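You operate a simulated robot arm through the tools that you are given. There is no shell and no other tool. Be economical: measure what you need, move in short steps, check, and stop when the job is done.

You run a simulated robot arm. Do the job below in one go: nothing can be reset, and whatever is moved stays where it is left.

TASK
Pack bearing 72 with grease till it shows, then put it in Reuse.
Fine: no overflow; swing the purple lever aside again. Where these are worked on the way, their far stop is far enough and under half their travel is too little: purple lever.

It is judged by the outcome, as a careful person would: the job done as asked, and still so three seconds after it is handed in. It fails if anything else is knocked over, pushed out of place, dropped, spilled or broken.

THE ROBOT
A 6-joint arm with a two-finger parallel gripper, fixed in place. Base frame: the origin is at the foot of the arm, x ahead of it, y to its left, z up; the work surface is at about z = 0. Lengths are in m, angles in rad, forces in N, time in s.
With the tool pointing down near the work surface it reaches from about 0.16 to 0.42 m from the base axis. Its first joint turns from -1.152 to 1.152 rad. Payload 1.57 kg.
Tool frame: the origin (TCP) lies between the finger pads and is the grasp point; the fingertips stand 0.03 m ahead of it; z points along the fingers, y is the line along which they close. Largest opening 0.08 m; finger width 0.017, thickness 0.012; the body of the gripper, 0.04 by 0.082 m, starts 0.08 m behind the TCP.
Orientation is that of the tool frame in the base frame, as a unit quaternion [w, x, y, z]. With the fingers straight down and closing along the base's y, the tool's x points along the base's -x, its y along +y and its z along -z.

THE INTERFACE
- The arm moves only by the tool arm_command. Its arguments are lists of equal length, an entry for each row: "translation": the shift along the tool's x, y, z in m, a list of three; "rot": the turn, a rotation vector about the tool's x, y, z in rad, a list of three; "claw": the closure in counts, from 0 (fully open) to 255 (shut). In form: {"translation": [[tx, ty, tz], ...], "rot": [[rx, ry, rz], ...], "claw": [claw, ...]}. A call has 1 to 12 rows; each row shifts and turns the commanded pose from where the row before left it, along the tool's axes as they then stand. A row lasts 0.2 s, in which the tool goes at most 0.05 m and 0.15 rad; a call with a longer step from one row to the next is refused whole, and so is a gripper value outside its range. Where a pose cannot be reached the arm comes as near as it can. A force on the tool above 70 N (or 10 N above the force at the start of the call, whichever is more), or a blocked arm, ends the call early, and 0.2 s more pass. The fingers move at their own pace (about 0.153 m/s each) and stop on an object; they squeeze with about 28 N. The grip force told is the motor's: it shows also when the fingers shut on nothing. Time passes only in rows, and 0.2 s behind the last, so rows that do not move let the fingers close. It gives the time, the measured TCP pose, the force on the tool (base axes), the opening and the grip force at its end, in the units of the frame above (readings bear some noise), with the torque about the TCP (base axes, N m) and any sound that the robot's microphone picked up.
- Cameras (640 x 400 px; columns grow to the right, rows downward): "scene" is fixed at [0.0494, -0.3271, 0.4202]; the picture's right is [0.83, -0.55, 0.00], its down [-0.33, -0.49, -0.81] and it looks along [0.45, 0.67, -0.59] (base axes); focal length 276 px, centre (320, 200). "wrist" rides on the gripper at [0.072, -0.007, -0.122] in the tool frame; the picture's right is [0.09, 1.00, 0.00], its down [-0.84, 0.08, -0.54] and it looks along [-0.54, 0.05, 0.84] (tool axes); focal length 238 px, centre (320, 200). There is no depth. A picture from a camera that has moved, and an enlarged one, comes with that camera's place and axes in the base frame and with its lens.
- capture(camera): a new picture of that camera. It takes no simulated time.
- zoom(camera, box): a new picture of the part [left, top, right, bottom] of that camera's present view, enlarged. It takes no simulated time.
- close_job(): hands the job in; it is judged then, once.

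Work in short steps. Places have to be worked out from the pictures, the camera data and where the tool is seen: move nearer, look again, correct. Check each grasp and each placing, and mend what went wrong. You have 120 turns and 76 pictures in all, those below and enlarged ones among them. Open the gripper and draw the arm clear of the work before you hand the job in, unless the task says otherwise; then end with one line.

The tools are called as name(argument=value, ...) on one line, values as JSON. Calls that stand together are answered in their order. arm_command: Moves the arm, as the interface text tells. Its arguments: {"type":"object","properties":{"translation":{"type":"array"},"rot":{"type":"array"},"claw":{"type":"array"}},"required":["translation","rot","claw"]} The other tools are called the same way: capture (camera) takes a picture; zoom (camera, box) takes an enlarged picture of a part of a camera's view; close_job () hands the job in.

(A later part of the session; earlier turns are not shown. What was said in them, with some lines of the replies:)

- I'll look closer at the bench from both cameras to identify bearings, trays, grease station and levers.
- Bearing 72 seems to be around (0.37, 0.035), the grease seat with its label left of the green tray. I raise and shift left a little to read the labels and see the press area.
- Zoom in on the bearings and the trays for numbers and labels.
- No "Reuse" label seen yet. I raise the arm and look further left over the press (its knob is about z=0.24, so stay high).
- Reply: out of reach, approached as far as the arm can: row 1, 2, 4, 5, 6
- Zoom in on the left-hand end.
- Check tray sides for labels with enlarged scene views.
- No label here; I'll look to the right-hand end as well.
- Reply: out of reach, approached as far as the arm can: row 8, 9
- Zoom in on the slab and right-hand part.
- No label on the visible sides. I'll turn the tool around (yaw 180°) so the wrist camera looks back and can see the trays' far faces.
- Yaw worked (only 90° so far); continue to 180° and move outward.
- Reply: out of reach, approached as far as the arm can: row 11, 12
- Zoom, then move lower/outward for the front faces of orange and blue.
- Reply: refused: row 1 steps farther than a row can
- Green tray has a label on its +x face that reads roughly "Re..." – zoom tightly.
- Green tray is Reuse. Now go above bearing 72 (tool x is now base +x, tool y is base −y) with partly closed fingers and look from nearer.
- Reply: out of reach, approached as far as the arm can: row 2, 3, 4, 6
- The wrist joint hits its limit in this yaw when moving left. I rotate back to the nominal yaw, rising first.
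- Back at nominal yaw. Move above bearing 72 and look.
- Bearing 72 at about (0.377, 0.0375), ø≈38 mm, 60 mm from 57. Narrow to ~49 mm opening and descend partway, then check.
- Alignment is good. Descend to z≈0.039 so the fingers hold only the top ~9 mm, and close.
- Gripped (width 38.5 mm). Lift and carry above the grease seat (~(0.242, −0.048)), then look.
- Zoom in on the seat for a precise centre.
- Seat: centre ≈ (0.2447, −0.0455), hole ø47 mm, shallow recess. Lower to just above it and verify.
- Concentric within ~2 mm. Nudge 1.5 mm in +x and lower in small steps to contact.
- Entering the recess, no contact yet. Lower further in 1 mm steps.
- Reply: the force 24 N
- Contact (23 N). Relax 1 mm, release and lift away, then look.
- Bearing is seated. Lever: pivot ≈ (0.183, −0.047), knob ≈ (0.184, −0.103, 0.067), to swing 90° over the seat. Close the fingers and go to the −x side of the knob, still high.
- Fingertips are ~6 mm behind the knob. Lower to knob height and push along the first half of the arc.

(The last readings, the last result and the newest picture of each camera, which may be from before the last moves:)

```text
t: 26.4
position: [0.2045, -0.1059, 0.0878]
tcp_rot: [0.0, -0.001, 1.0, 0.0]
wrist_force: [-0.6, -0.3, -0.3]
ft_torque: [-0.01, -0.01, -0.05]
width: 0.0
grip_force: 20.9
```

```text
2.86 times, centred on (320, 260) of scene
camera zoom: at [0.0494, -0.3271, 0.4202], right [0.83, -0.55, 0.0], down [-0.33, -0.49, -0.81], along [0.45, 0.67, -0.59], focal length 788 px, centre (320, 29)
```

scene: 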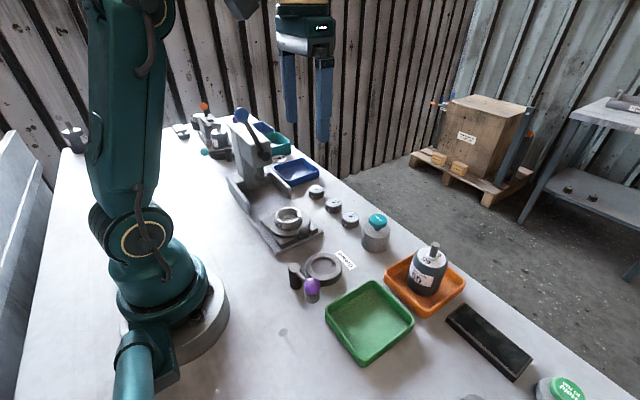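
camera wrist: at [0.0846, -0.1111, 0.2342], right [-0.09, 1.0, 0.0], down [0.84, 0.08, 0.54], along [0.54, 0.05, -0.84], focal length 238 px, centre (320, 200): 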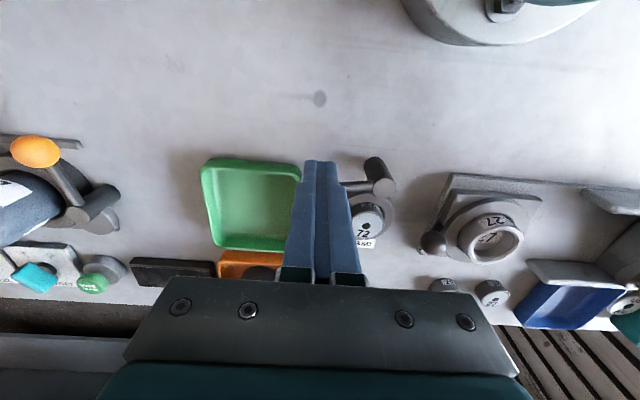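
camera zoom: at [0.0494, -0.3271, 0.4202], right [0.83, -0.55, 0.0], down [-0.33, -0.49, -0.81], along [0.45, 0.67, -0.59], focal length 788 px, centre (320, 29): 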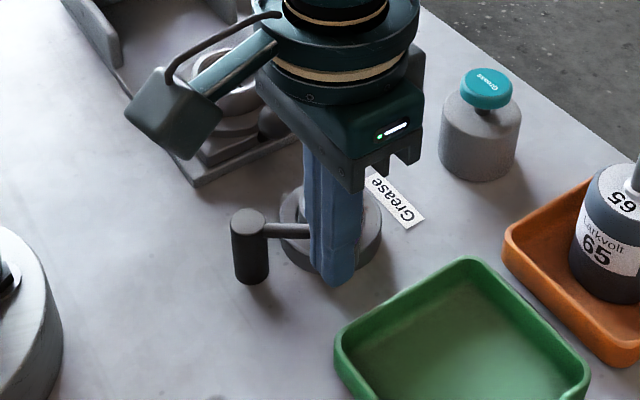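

The lever follows freely. Continue the arc toward the far stop.

arm_command(translation=[[-0.0144, 0.008, 0], [-0.012, 0.012, 0], [-0.0083, 0.0142, 0], [0, 0.006, 0]], rot=[[0, 0, 0], [0, 0, 0], [0, 0, 0], [0, 0, 0]], claw=[255, 255, 255, 255])

zoom(camera="scene", box=[240, 190, 400, 330])

capture(camera="wrist")

```text
t: 27.4
position: [0.238, -0.0667, 0.0877]
tcp_rot: [0.001, -0.001, 1.0, -0.003]
wrist_force: [1.3, -31.2, -5.0]
ft_torque: [-0.77, -0.01, -0.08]
width: 0.0
grip_force: 21.0
```

```text
2.86 times, centred on (320, 260) of scene
camera zoom: at [0.0494, -0.3271, 0.4202], right [0.83, -0.55, 0.0], down [-0.33, -0.49, -0.81], along [0.45, 0.67, -0.59], focal length 788 px, centre (320, 29)
```

zoom: 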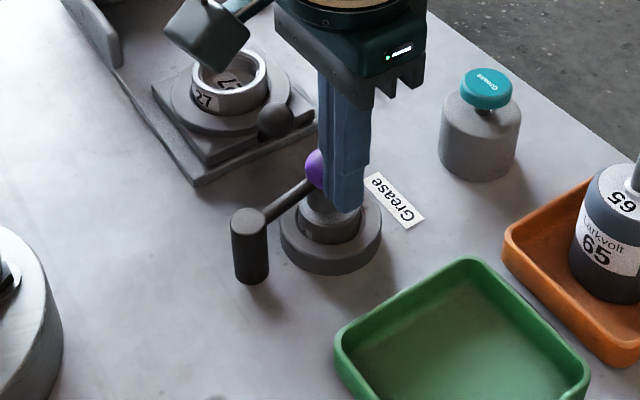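

```text
29 pictures are left
camera wrist: at [0.1662, -0.0731, 0.209], right [-0.1, 1.0, -0.01], down [0.84, 0.08, 0.54], along [0.54, 0.05, -0.84], focal length 238 px, centre (320, 200)
```

wrist: 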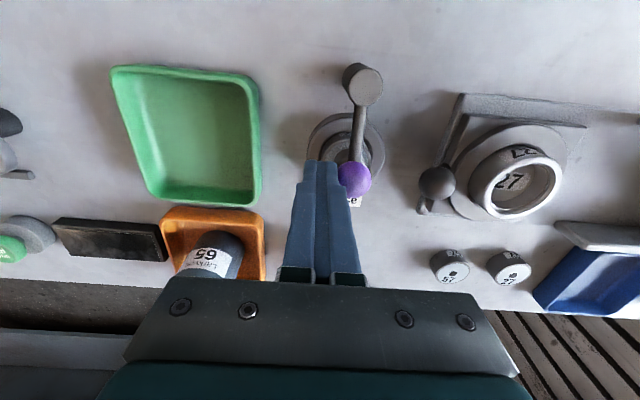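

Lever reached its stop (31 N). Back off, rise, and go above the grease button at ≈(0.375, −0.047, top 0.065).

arm_command(translation=[[0, -0.02, 0], [0, 0, -0.045], [-0.045, 0.01, 0], [-0.045, 0.015, 0], [-0.045, 0.014, 0]], rot=[[0, 0, 0], [0, 0, 0], [0, 0, 0], [0, 0, 0], [0, 0, 0]], claw=[255, 255, 255, 255, 255])

zoom(camera="scene", box=[270, 180, 410, 300])

```text
t: 28.6
position: [0.3746, -0.0397, 0.1272]
tcp_rot: [-0.002, -0.002, 1.0, 0.0]
wrist_force: [-0.8, 0.3, -1.0]
ft_torque: [-0.06, 0.02, 0.01]
width: 0.0002
grip_force: 21.2
```

```text
3.33 times, centred on (340, 240) of scene
camera zoom: at [0.0493, -0.3271, 0.4202], right [0.83, -0.55, 0.0], down [-0.33, -0.49, -0.81], along [0.45, 0.67, -0.59], focal length 919 px, centre (253, 67)
```

zoom: 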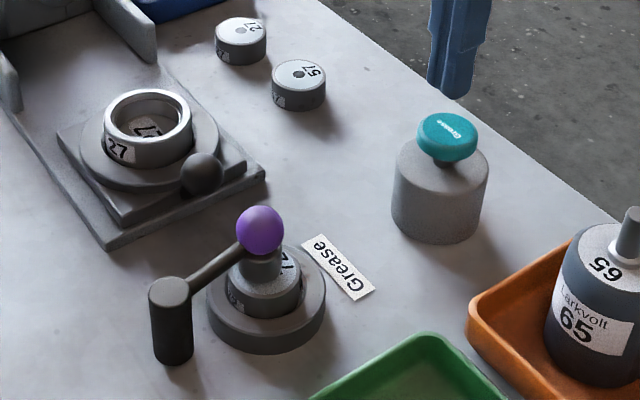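

The nozzle sits over the bearing. Shift 7 mm to the button axis and descend to just above it, then check alignment.

arm_command(translation=[[0, -0.0075, 0.01], [0, 0, 0.013]], rot=[[0, 0, 0], [0, 0, 0]], claw=[255, 255])

zoom(camera="scene", box=[270, 180, 410, 300])

```text
t: 29.2
position: [0.3735, -0.0494, 0.1087]
tcp_rot: [-0.001, -0.001, 1.0, 0.0]
wrist_force: [-0.8, -0.3, -0.5]
ft_torque: [-0.01, 0.0, 0.01]
width: 0.0
grip_force: 21.3
```

```text
3.33 times, centred on (340, 240) of scene
camera zoom: at [0.0494, -0.3271, 0.4202], right [0.83, -0.55, 0.0], down [-0.33, -0.49, -0.81], along [0.45, 0.67, -0.59], focal length 919 px, centre (253, 67)
```

zoom: 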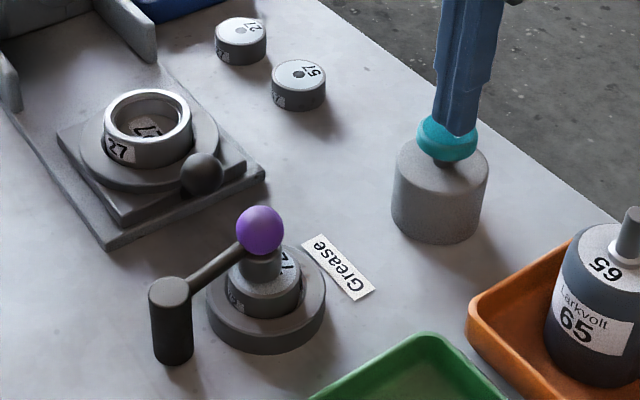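

Aligned. Press gently in small steps, watching force and sound.

arm_command(translation=[[0, 0, 0.004], [0, 0, 0.003], [0, 0, 0.003], [0, 0, 0.002]], rot=[[0, 0, 0], [0, 0, 0], [0, 0, 0], [0, 0, 0]], claw=[255, 255, 255, 255])

```text
t: 30.2
position: [0.3738, -0.0511, 0.0964]
tcp_rot: [0.001, 0.0, 1.0, 0.0]
wrist_force: [0.1, 1.6, 2.7]
ft_torque: [0.05, 0.0, 0.01]
width: 0.0
grip_force: 21.3
```

Light contact at tip z≈0.066 (2.7 N). Press a little further.

arm_command(translation=[[0, 0, 0.002], [0, 0, 0.001]], rot=[[0, 0, 0], [0, 0, 0]], claw=[255, 255])

zoom(camera="scene", box=[290, 225, 350, 275])

```text
t: 30.8
position: [0.3731, -0.051, 0.0938]
tcp_rot: [0.0, -0.001, 1.0, 0.001]
wrist_force: [0.3, 2.5, 4.2]
ft_torque: [0.07, 0.0, -0.03]
width: 0.0
grip_force: 21.5
```

```text
8.00 times, centred on (320, 250) of scene
camera zoom: at [0.0494, -0.3271, 0.4202], right [0.83, -0.55, 0.0], down [-0.33, -0.49, -0.81], along [0.45, 0.67, -0.59], focal length 2206 px, centre (320, -200)
```

zoom: 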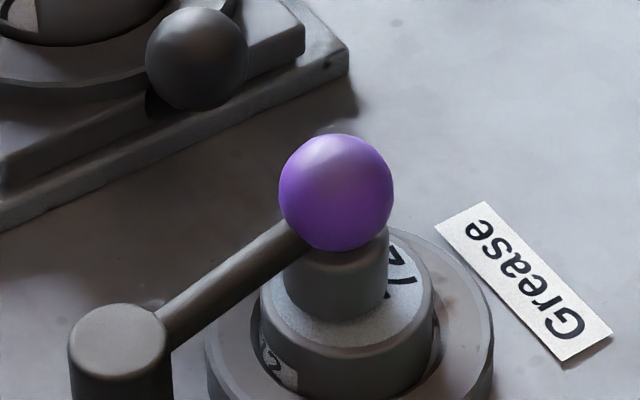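

No grease yet. Press 2 mm further.

arm_command(translation=[[0, 0, 0.001], [0, 0, 0.001]], rot=[[0, 0, 0], [0, 0, 0]], claw=[255, 255])

```text
t: 31.4
position: [0.3715, -0.0503, 0.093]
tcp_rot: [0.0, -0.001, 1.0, -0.001]
wrist_force: [1.5, 1.1, 4.7]
ft_torque: [0.05, -0.02, -0.04]
width: 0.0
grip_force: 20.7
```

arm_command(translation=[[0, 0, 0.001], [0, 0, 0.001]], rot=[[0, 0, 0], [0, 0, 0]], claw=[255, 255])

zoom(camera="scene", box=[290, 190, 410, 280])

```text
t: 32.0
position: [0.3724, -0.0509, 0.0902]
tcp_rot: [0.0, 0.0, 1.0, 0.0]
wrist_force: [0.0, 1.2, 5.4]
ft_torque: [-0.01, 0.0, -0.02]
width: 0.0001
grip_force: 21.3
heard: click
```

```text
4.44 times, centred on (350, 235) of scene
camera zoom: at [0.0494, -0.3271, 0.4202], right [0.83, -0.55, 0.0], down [-0.33, -0.49, -0.81], along [0.45, 0.67, -0.59], focal length 1225 px, centre (187, 44)
```

zoom: 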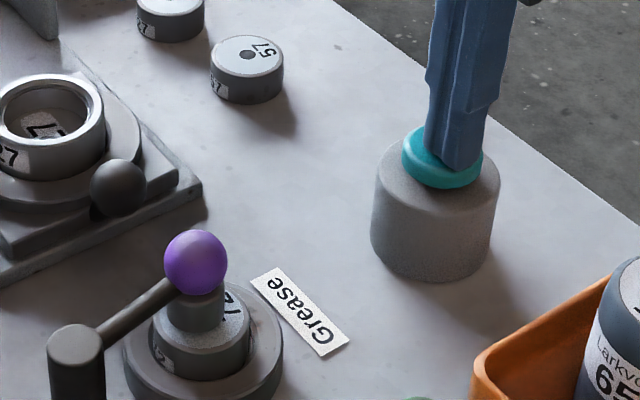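

Click heard. Hold one short row and look at the bearing for grease.

arm_command(translation=[[0, 0, 0]], rot=[[0, 0, 0]], claw=[255])

zoom(camera="scene", box=[290, 225, 350, 275])

```text
t: 32.4
position: [0.3721, -0.0508, 0.0909]
tcp_rot: [0.0, -0.001, 1.0, -0.001]
wrist_force: [-1.3, 2.2, 6.0]
ft_torque: [0.05, 0.0, -0.02]
width: 0.0
grip_force: 21.2
```

```text
8.00 times, centred on (320, 250) of scene
camera zoom: at [0.0494, -0.3271, 0.4202], right [0.83, -0.55, 0.0], down [-0.33, -0.49, -0.81], along [0.45, 0.67, -0.59], focal length 2206 px, centre (320, -200)
```

zoom: 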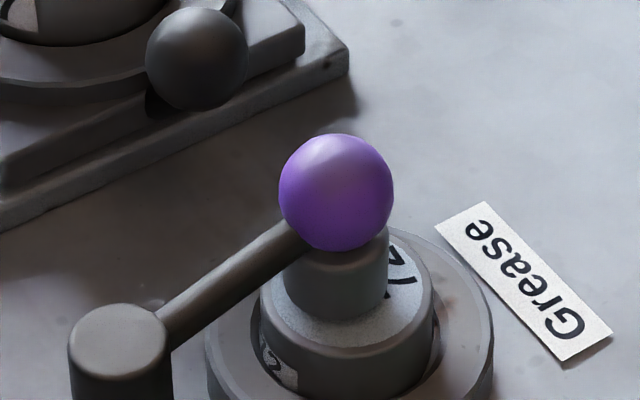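

Nothing visible yet. Hold a bit more and look again.

arm_command(translation=[[0, 0, 0.0], [0, 0, 0]], rot=[[0, 0, 0], [0, 0, 0]], claw=[255, 255])

zoom(camera="scene", box=[290, 225, 350, 275])

```text
t: 33.0
position: [0.3724, -0.0517, 0.089]
tcp_rot: [0.0, -0.001, 1.0, -0.001]
wrist_force: [-1.2, 3.0, 5.5]
ft_torque: [0.07, 0.05, -0.05]
width: 0.0
grip_force: 21.6
```

```text
8.00 times, centred on (320, 250) of scene
camera zoom: at [0.0494, -0.3271, 0.4202], right [0.83, -0.55, 0.0], down [-0.33, -0.49, -0.81], along [0.45, 0.67, -0.59], focal length 2206 px, centre (320, -200)
```

zoom: 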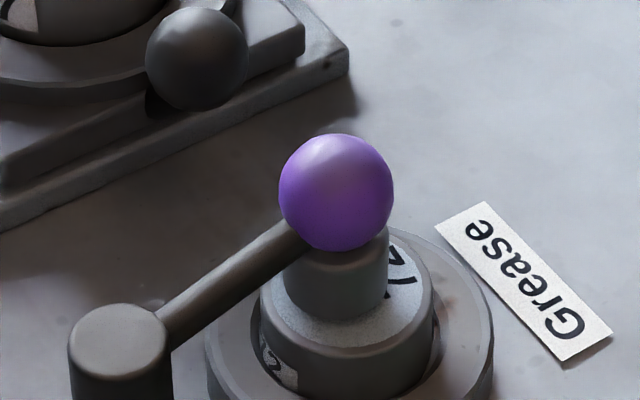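

Still nothing; hold ~0.8 s more.

arm_command(translation=[[0, 0, 0.0], [0, 0, 0], [0, 0, 0]], rot=[[0, 0, 0], [0, 0, 0], [0, 0, 0]], claw=[255, 255, 255])

zoom(camera="scene", box=[290, 225, 350, 275])

```text
t: 33.8
position: [0.373, -0.0514, 0.0899]
tcp_rot: [0.0, -0.001, 1.0, 0.0]
wrist_force: [-1.8, 1.3, 5.8]
ft_torque: [0.06, 0.03, -0.03]
width: 0.0002
grip_force: 21.4
```

```text
8.00 times, centred on (320, 250) of scene
camera zoom: at [0.0494, -0.3271, 0.4202], right [0.83, -0.55, 0.0], down [-0.33, -0.49, -0.81], along [0.45, 0.67, -0.59], focal length 2206 px, centre (320, -200)
```

zoom: 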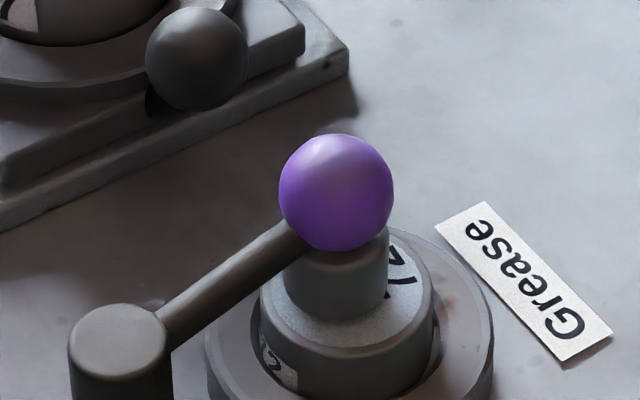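

Holding gives nothing more; it may dose per stroke. Release fully and press once more.

arm_command(translation=[[0, 0, -0.005], [0, 0, -0.004], [0, 0, 0], [0, 0, 0.004], [0, 0, 0.005], [0, 0, 0.0]], rot=[[0, 0, 0], [0, 0, 0], [0, 0, 0], [0, 0, 0], [0, 0, 0], [0, 0, 0]], claw=[255, 255, 255, 255, 255, 255])

zoom(camera="scene", box=[290, 225, 350, 275])

```text
t: 35.2
position: [0.3716, -0.0526, 0.0913]
tcp_rot: [0.001, 0.0, 1.0, 0.0]
wrist_force: [0.2, 2.9, 5.6]
ft_torque: [0.1, -0.02, -0.01]
width: 0.0
grip_force: 21.0
heard: click
```

```text
8.00 times, centred on (320, 250) of scene
camera zoom: at [0.0494, -0.3271, 0.4202], right [0.83, -0.55, 0.0], down [-0.33, -0.49, -0.81], along [0.45, 0.67, -0.59], focal length 2206 px, centre (320, -200)
```

zoom: 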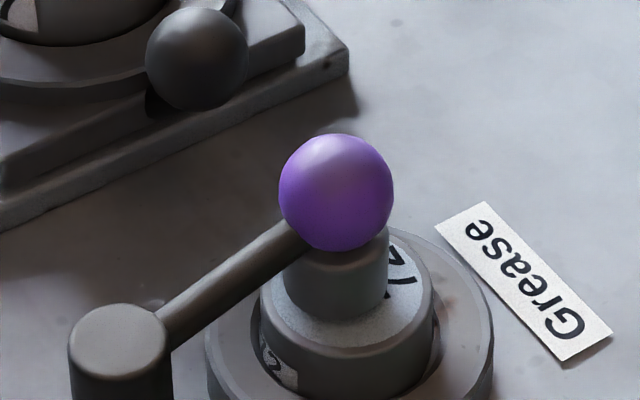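

Second click, still no grease visible around the nozzle. One more stroke.

arm_command(translation=[[0, 0, -0.005], [0, 0, -0.004], [0, 0, 0], [0, 0, 0.004], [0, 0, 0.005], [0, 0, 0.0]], rot=[[0, 0, 0], [0, 0, 0], [0, 0, 0], [0, 0, 0], [0, 0, 0], [0, 0, 0]], claw=[255, 255, 255, 255, 255, 255])

zoom(camera="scene", box=[300, 235, 340, 275])

```text
t: 36.6
position: [0.3723, -0.0531, 0.0909]
tcp_rot: [0.0, 0.0, 1.0, 0.0]
wrist_force: [-4.0, -1.4, 5.8]
ft_torque: [-0.04, 0.08, 0.01]
width: 0.0
grip_force: 20.9
heard: click
```

```text
10.00 times, centred on (320, 255) of scene
camera zoom: at [0.0494, -0.3271, 0.4202], right [0.83, -0.55, 0.0], down [-0.33, -0.49, -0.81], along [0.45, 0.67, -0.59], focal length 2757 px, centre (320, -350)
```

zoom: 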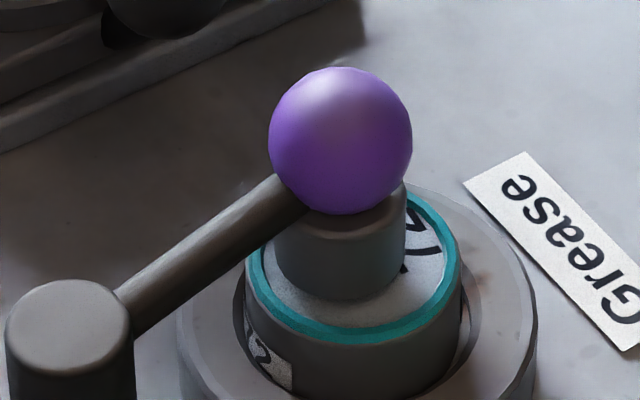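

Grease shows as a teal ring at the rim: stop. Rise off the button and go to the +y side of the lever knob.

arm_command(translation=[[0, 0, -0.02], [0, 0, -0.025], [0.044, 0.0145, 0], [0.044, 0.0145, 0], [0.0433, 0.0145, 0]], rot=[[0, 0, 0], [0, 0, 0], [0, 0, 0], [0, 0, 0], [0, 0, 0]], claw=[255, 255, 255, 255, 255])

capture(camera="wrist")

zoom(camera="scene", box=[260, 180, 400, 300])

```text
t: 37.8
position: [0.2437, -0.0095, 0.1358]
tcp_rot: [0.001, -0.001, 1.0, 0.0]
wrist_force: [-0.5, -0.1, -0.7]
ft_torque: [0.01, -0.03, 0.0]
width: 0.0001
grip_force: 21.4
```

```text
19 pictures are left
camera wrist: at [0.1713, -0.0166, 0.2572], right [-0.09, 1.0, 0.0], down [0.84, 0.08, 0.54], along [0.54, 0.05, -0.84], focal length 238 px, centre (320, 200)
```

wrist: 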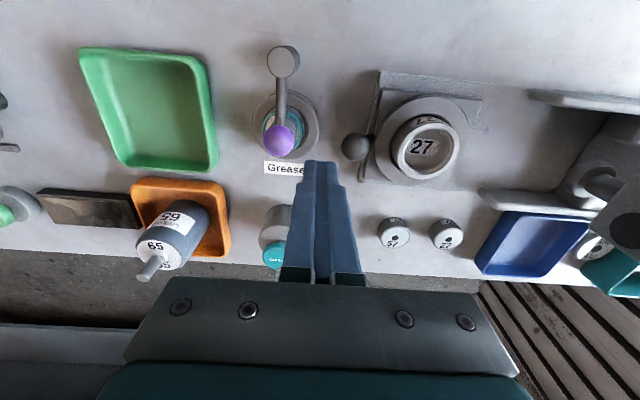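

```text
3.33 times, centred on (330, 240) of scene
camera zoom: at [0.0494, -0.3271, 0.4202], right [0.83, -0.55, 0.0], down [-0.33, -0.49, -0.81], along [0.45, 0.67, -0.59], focal length 919 px, centre (287, 67)
```

zoom: 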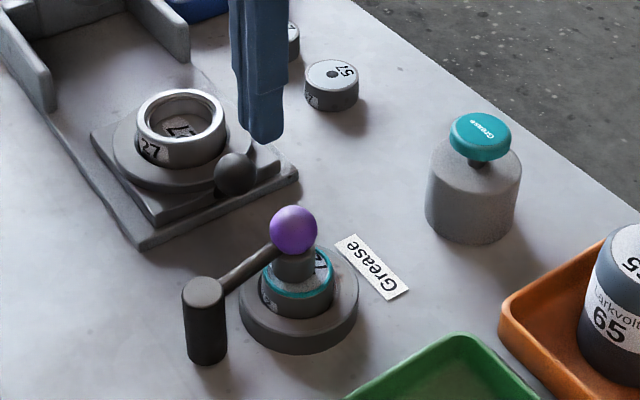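

Knob at ≈(0.240, −0.047, 0.067). Lower beside it on the +y side and push back along the arc.

arm_command(translation=[[0, 0, 0.025], [0.001, 0, 0.022], [0, -0.012, 0], [-0.002, -0.0168, 0], [-0.0007, -0.016, 0], [0.004, -0.016, 0]], rot=[[0, 0, 0], [0, 0, 0], [0, 0, 0], [0, 0, 0], [0, 0, 0], [0, 0, 0]], claw=[255, 255, 255, 255, 255, 255])

zoom(camera="scene", box=[260, 180, 400, 300])

```text
t: 39.2
position: [0.239, -0.0702, 0.0902]
tcp_rot: [0.0, -0.001, 1.0, 0.0]
wrist_force: [0.0, 0.8, -0.8]
ft_torque: [0.05, 0.0, 0.02]
width: 0.0003
grip_force: 21.1
```

```text
3.33 times, centred on (330, 240) of scene
camera zoom: at [0.0494, -0.3271, 0.4202], right [0.83, -0.55, 0.0], down [-0.33, -0.49, -0.81], along [0.45, 0.67, -0.59], focal length 919 px, centre (287, 67)
```

zoom: 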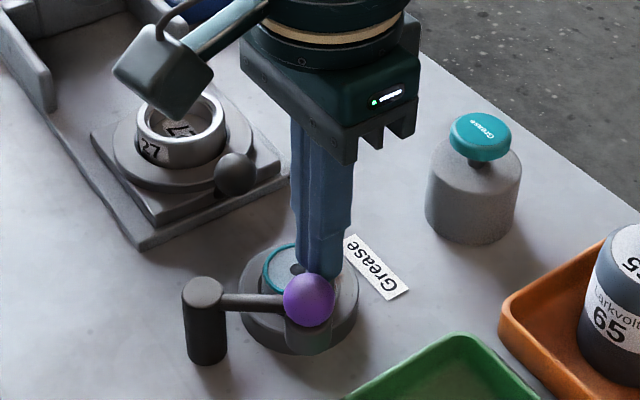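

Lever is at about half. Finish the swing to its original stop.

arm_command(translation=[[0.0066, -0.0153, 0], [0.0127, -0.0117, 0], [0.0152, -0.0078, 0], [0.006, 0, 0]], rot=[[0, 0, 0], [0, 0, 0], [0, 0, 0], [0, 0, 0]], claw=[255, 255, 255, 255])

zoom(camera="scene", box=[260, 180, 400, 300])

```text
t: 40.2
position: [0.2052, -0.1061, 0.0907]
tcp_rot: [0.015, -0.001, 1.0, -0.002]
wrist_force: [46.3, 11.3, -7.7]
ft_torque: [0.23, -1.28, -0.22]
width: 0.0
grip_force: 21.6
```

```text
3.33 times, centred on (330, 240) of scene
camera zoom: at [0.0495, -0.3271, 0.4201], right [0.83, -0.55, 0.0], down [-0.33, -0.49, -0.81], along [0.45, 0.67, -0.59], focal length 919 px, centre (287, 67)
```

zoom: 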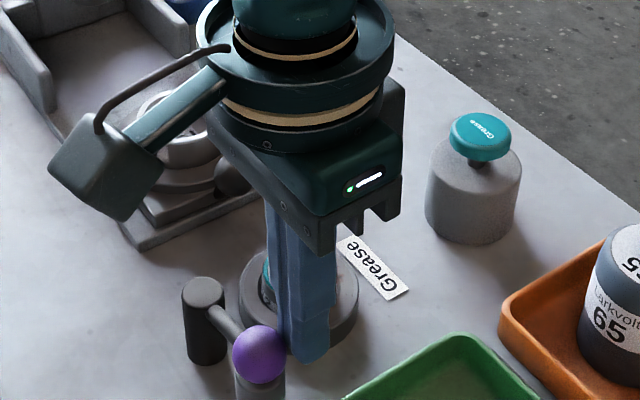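

Back at its stop. Back off, rise, and position above the bearing with partly open fingers.

arm_command(translation=[[-0.012, 0.0, 0], [0, 0, -0.045], [-0.018, 0.03, 0], [-0.017, 0.03, 0], [0, 0, 0]], rot=[[0, 0, 0], [0, 0, 0], [0, 0, 0], [0, 0, 0], [0, 0, 0]], claw=[255, 255, 255, 100, 100])

capture(camera="wrist")

zoom(camera="scene", box=[270, 200, 370, 300])

```text
t: 41.4
position: [0.2435, -0.0445, 0.1318]
tcp_rot: [0.0, 0.0, 1.0, -0.001]
wrist_force: [0.3, -1.0, -0.5]
ft_torque: [-0.01, -0.01, 0.01]
width: 0.0487
grip_force: 0.1
```

```text
15 pictures are left
camera wrist: at [0.1721, -0.0514, 0.2541], right [-0.09, 1.0, 0.0], down [0.84, 0.08, 0.54], along [0.54, 0.05, -0.84], focal length 238 px, centre (320, 200)
```

wrist: 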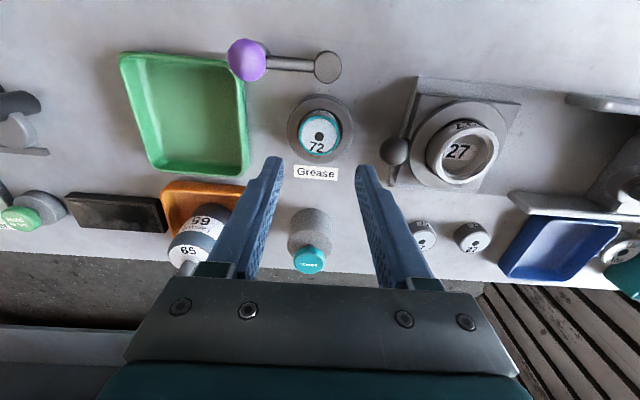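

```text
4.00 times, centred on (320, 250) of scene
camera zoom: at [0.0494, -0.3271, 0.4202], right [0.83, -0.55, 0.0], down [-0.33, -0.49, -0.81], along [0.45, 0.67, -0.59], focal length 1103 px, centre (320, 0)
```

zoom: 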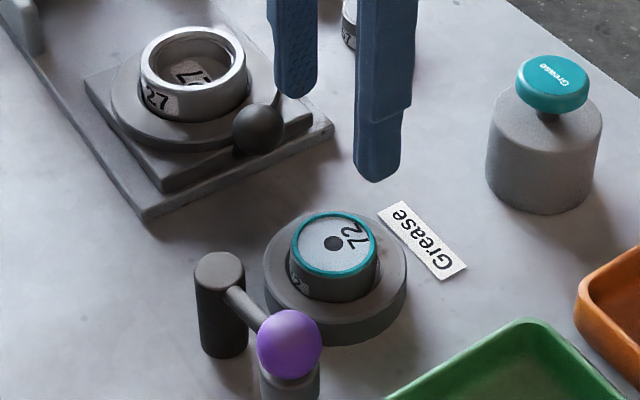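

Lower over the bearing to the same grip height as at placing, and grip.

arm_command(translation=[[-0.0025, -0.001, 0.04], [0, 0, 0.03], [0, 0, 0.0095], [0, 0, 0], [0, 0, 0], [0, 0, 0]], rot=[[0, 0, 0], [0, 0, 0], [0, 0, 0], [0, 0, 0], [0, 0, 0], [0, 0, 0]], claw=[100, 100, 100, 100, 255, 255])

zoom(camera="scene", box=[270, 200, 370, 300])

```text
t: 42.8
position: [0.2458, -0.0455, 0.0526]
tcp_rot: [0.0, -0.001, 1.0, 0.0]
wrist_force: [-0.1, -1.1, 0.2]
ft_torque: [-0.02, 0.0, -0.01]
width: 0.0386
grip_force: 27.8
```

```text
4.00 times, centred on (320, 250) of scene
camera zoom: at [0.0494, -0.3271, 0.4202], right [0.83, -0.55, 0.0], down [-0.33, -0.49, -0.81], along [0.45, 0.67, -0.59], focal length 1103 px, centre (320, 0)
```

zoom: 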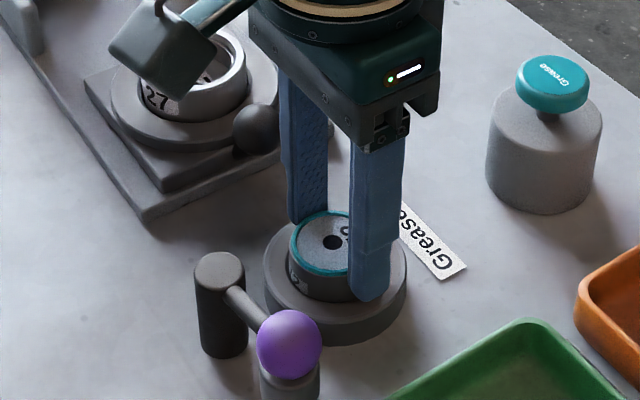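

Gripped. Lift and carry over the green tray centre (≈(0.245, −0.168)), then look.

arm_command(translation=[[0, 0, -0.03], [0, 0, -0.04], [0, -0.04, 0], [0, -0.04, 0], [0, -0.0425, 0]], rot=[[0, 0, 0], [0, 0, 0], [0, 0, 0], [0, 0, 0], [0, 0, 0]], claw=[255, 255, 255, 255, 255])

capture(camera="scene")

capture(camera="wrist")

```text
t: 44.0
position: [0.2466, -0.1669, 0.1262]
tcp_rot: [-0.001, -0.002, 1.0, 0.0]
wrist_force: [0.7, 0.3, -0.2]
ft_torque: [0.0, -0.05, -0.01]
width: 0.0386
grip_force: 27.5
```

```text
12 pictures are left
```

scene: 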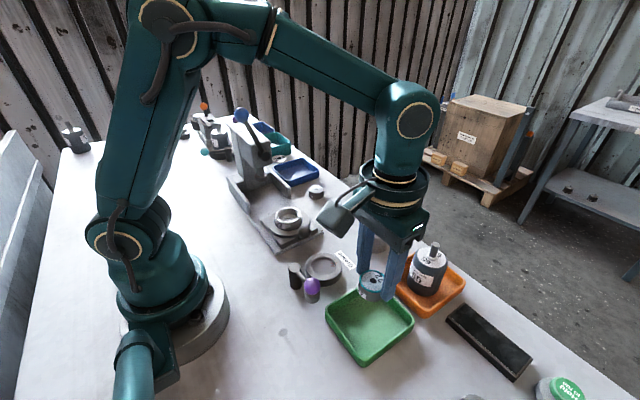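

```text
11 pictures are left
camera wrist: at [0.1747, -0.1733, 0.2471], right [-0.1, 1.0, 0.0], down [0.84, 0.08, 0.54], along [0.54, 0.05, -0.84], focal length 238 px, centre (320, 200)
```

wrist: 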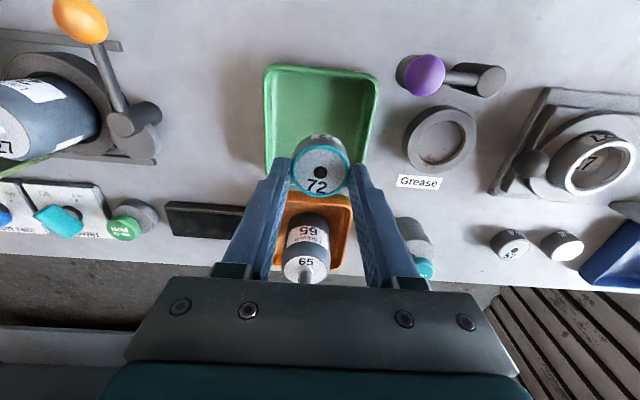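

Tray centre ≈ (0.238, −0.172). Shift slightly and lower to just above the tray floor.

arm_command(translation=[[0.008, -0.005, 0.03], [0, 0, 0.03], [0, 0, 0.012], [0, 0, 0.002], [0, 0, 0.001]], rot=[[0, 0, 0], [0, 0, 0], [0, 0, 0], [0, 0, 0], [0, 0, 0]], claw=[255, 255, 255, 255, 255])

zoom(camera="scene", box=[300, 230, 440, 380])

```text
t: 45.2
position: [0.2407, -0.1723, 0.0492]
tcp_rot: [-0.001, -0.001, 1.0, 0.0]
wrist_force: [0.2, 0.2, -1.4]
ft_torque: [0.01, 0.0, 0.02]
width: 0.0387
grip_force: 28.2
```

```text
2.67 times, centred on (370, 305) of scene
camera zoom: at [0.0494, -0.3271, 0.4202], right [0.83, -0.55, 0.0], down [-0.33, -0.49, -0.81], along [0.45, 0.67, -0.59], focal length 735 px, centre (187, -80)
```

zoom: 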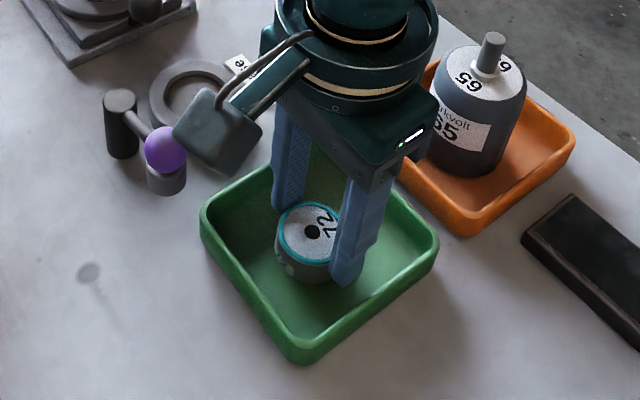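

Inside the tray, not yet touching. Lower in 1 mm steps to contact.

arm_command(translation=[[0, 0, 0.001], [0, 0, 0.001], [0, 0, 0.001]], rot=[[0, 0, 0], [0, 0, 0], [0, 0, 0]], claw=[255, 255, 255])

```text
t: 46.0
position: [0.2408, -0.1738, 0.0465]
tcp_rot: [0.0, -0.001, 1.0, 0.0]
wrist_force: [0.1, -0.1, -0.8]
ft_torque: [-0.03, -0.04, -0.03]
width: 0.0387
grip_force: 28.1
```

arm_command(translation=[[0, 0, 0.001], [0, 0, 0.001]], rot=[[0, 0, 0], [0, 0, 0]], claw=[255, 255])

```text
t: 46.6
position: [0.2402, -0.1731, 0.0448]
tcp_rot: [0.001, -0.001, 1.0, 0.0]
wrist_force: [0.4, 1.6, 4.8]
ft_torque: [0.09, -0.03, 0.0]
width: 0.0386
grip_force: 28.2
```

Contact with the tray floor (≈5 N). Release gently and rise.

arm_command(translation=[[0, 0, 0], [0, 0, 0], [0, 0, 0], [0, 0, -0.02], [0, 0, -0.04], [0, 0, -0.04], [0, 0, -0.04]], rot=[[0, 0, 0], [0, 0, 0], [0, 0, 0], [0, 0, 0], [0, 0, 0], [0, 0, 0], [0, 0, 0]], claw=[205, 105, 105, 105, 105, 60, 0])

zoom(camera="scene", box=[260, 200, 480, 380])

capture(camera="wrist")

```text
t: 48.2
position: [0.2402, -0.1728, 0.1846]
tcp_rot: [0.0, -0.001, 1.0, 0.0]
wrist_force: [-0.1, -0.2, 0.3]
ft_torque: [-0.01, -0.01, 0.01]
width: 0.0799
grip_force: 0.0
```

```text
2.22 times, centred on (370, 290) of scene
camera zoom: at [0.0494, -0.3271, 0.4202], right [0.83, -0.55, 0.0], down [-0.33, -0.49, -0.81], along [0.45, 0.67, -0.59], focal length 613 px, centre (209, 0)
```

zoom: 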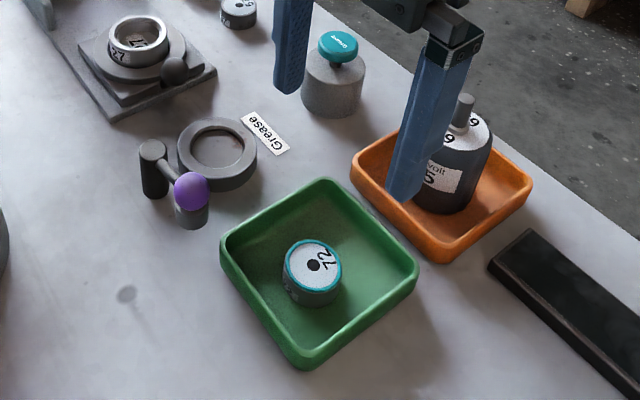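

```text
8 pictures are left
camera wrist: at [0.1685, -0.1791, 0.3056], right [-0.09, 1.0, 0.0], down [0.84, 0.08, 0.54], along [0.54, 0.05, -0.84], focal length 238 px, centre (320, 200)
```

wrist: 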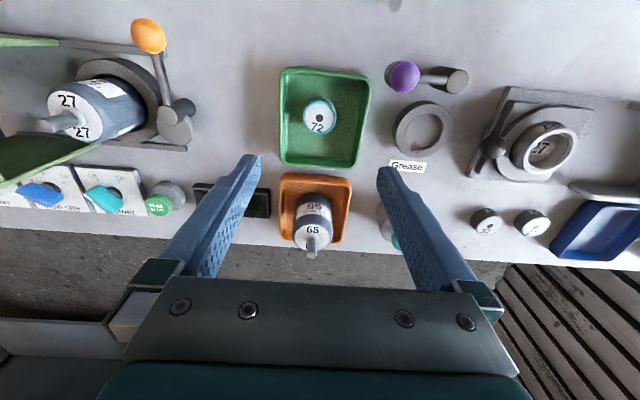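

Bearing 72 lies flat in the green Reuse tray with grease showing. The lever is aside, the seat is clean, and the gripper is open and clear, so I hand the job in.

close_job()

```text
The job is handed in.
```

Bearing 72 was greased with three strokes until a ring of grease showed at its rim, with no overflow visible; it is now in the Reuse tray and the purple lever is back at its original stop.
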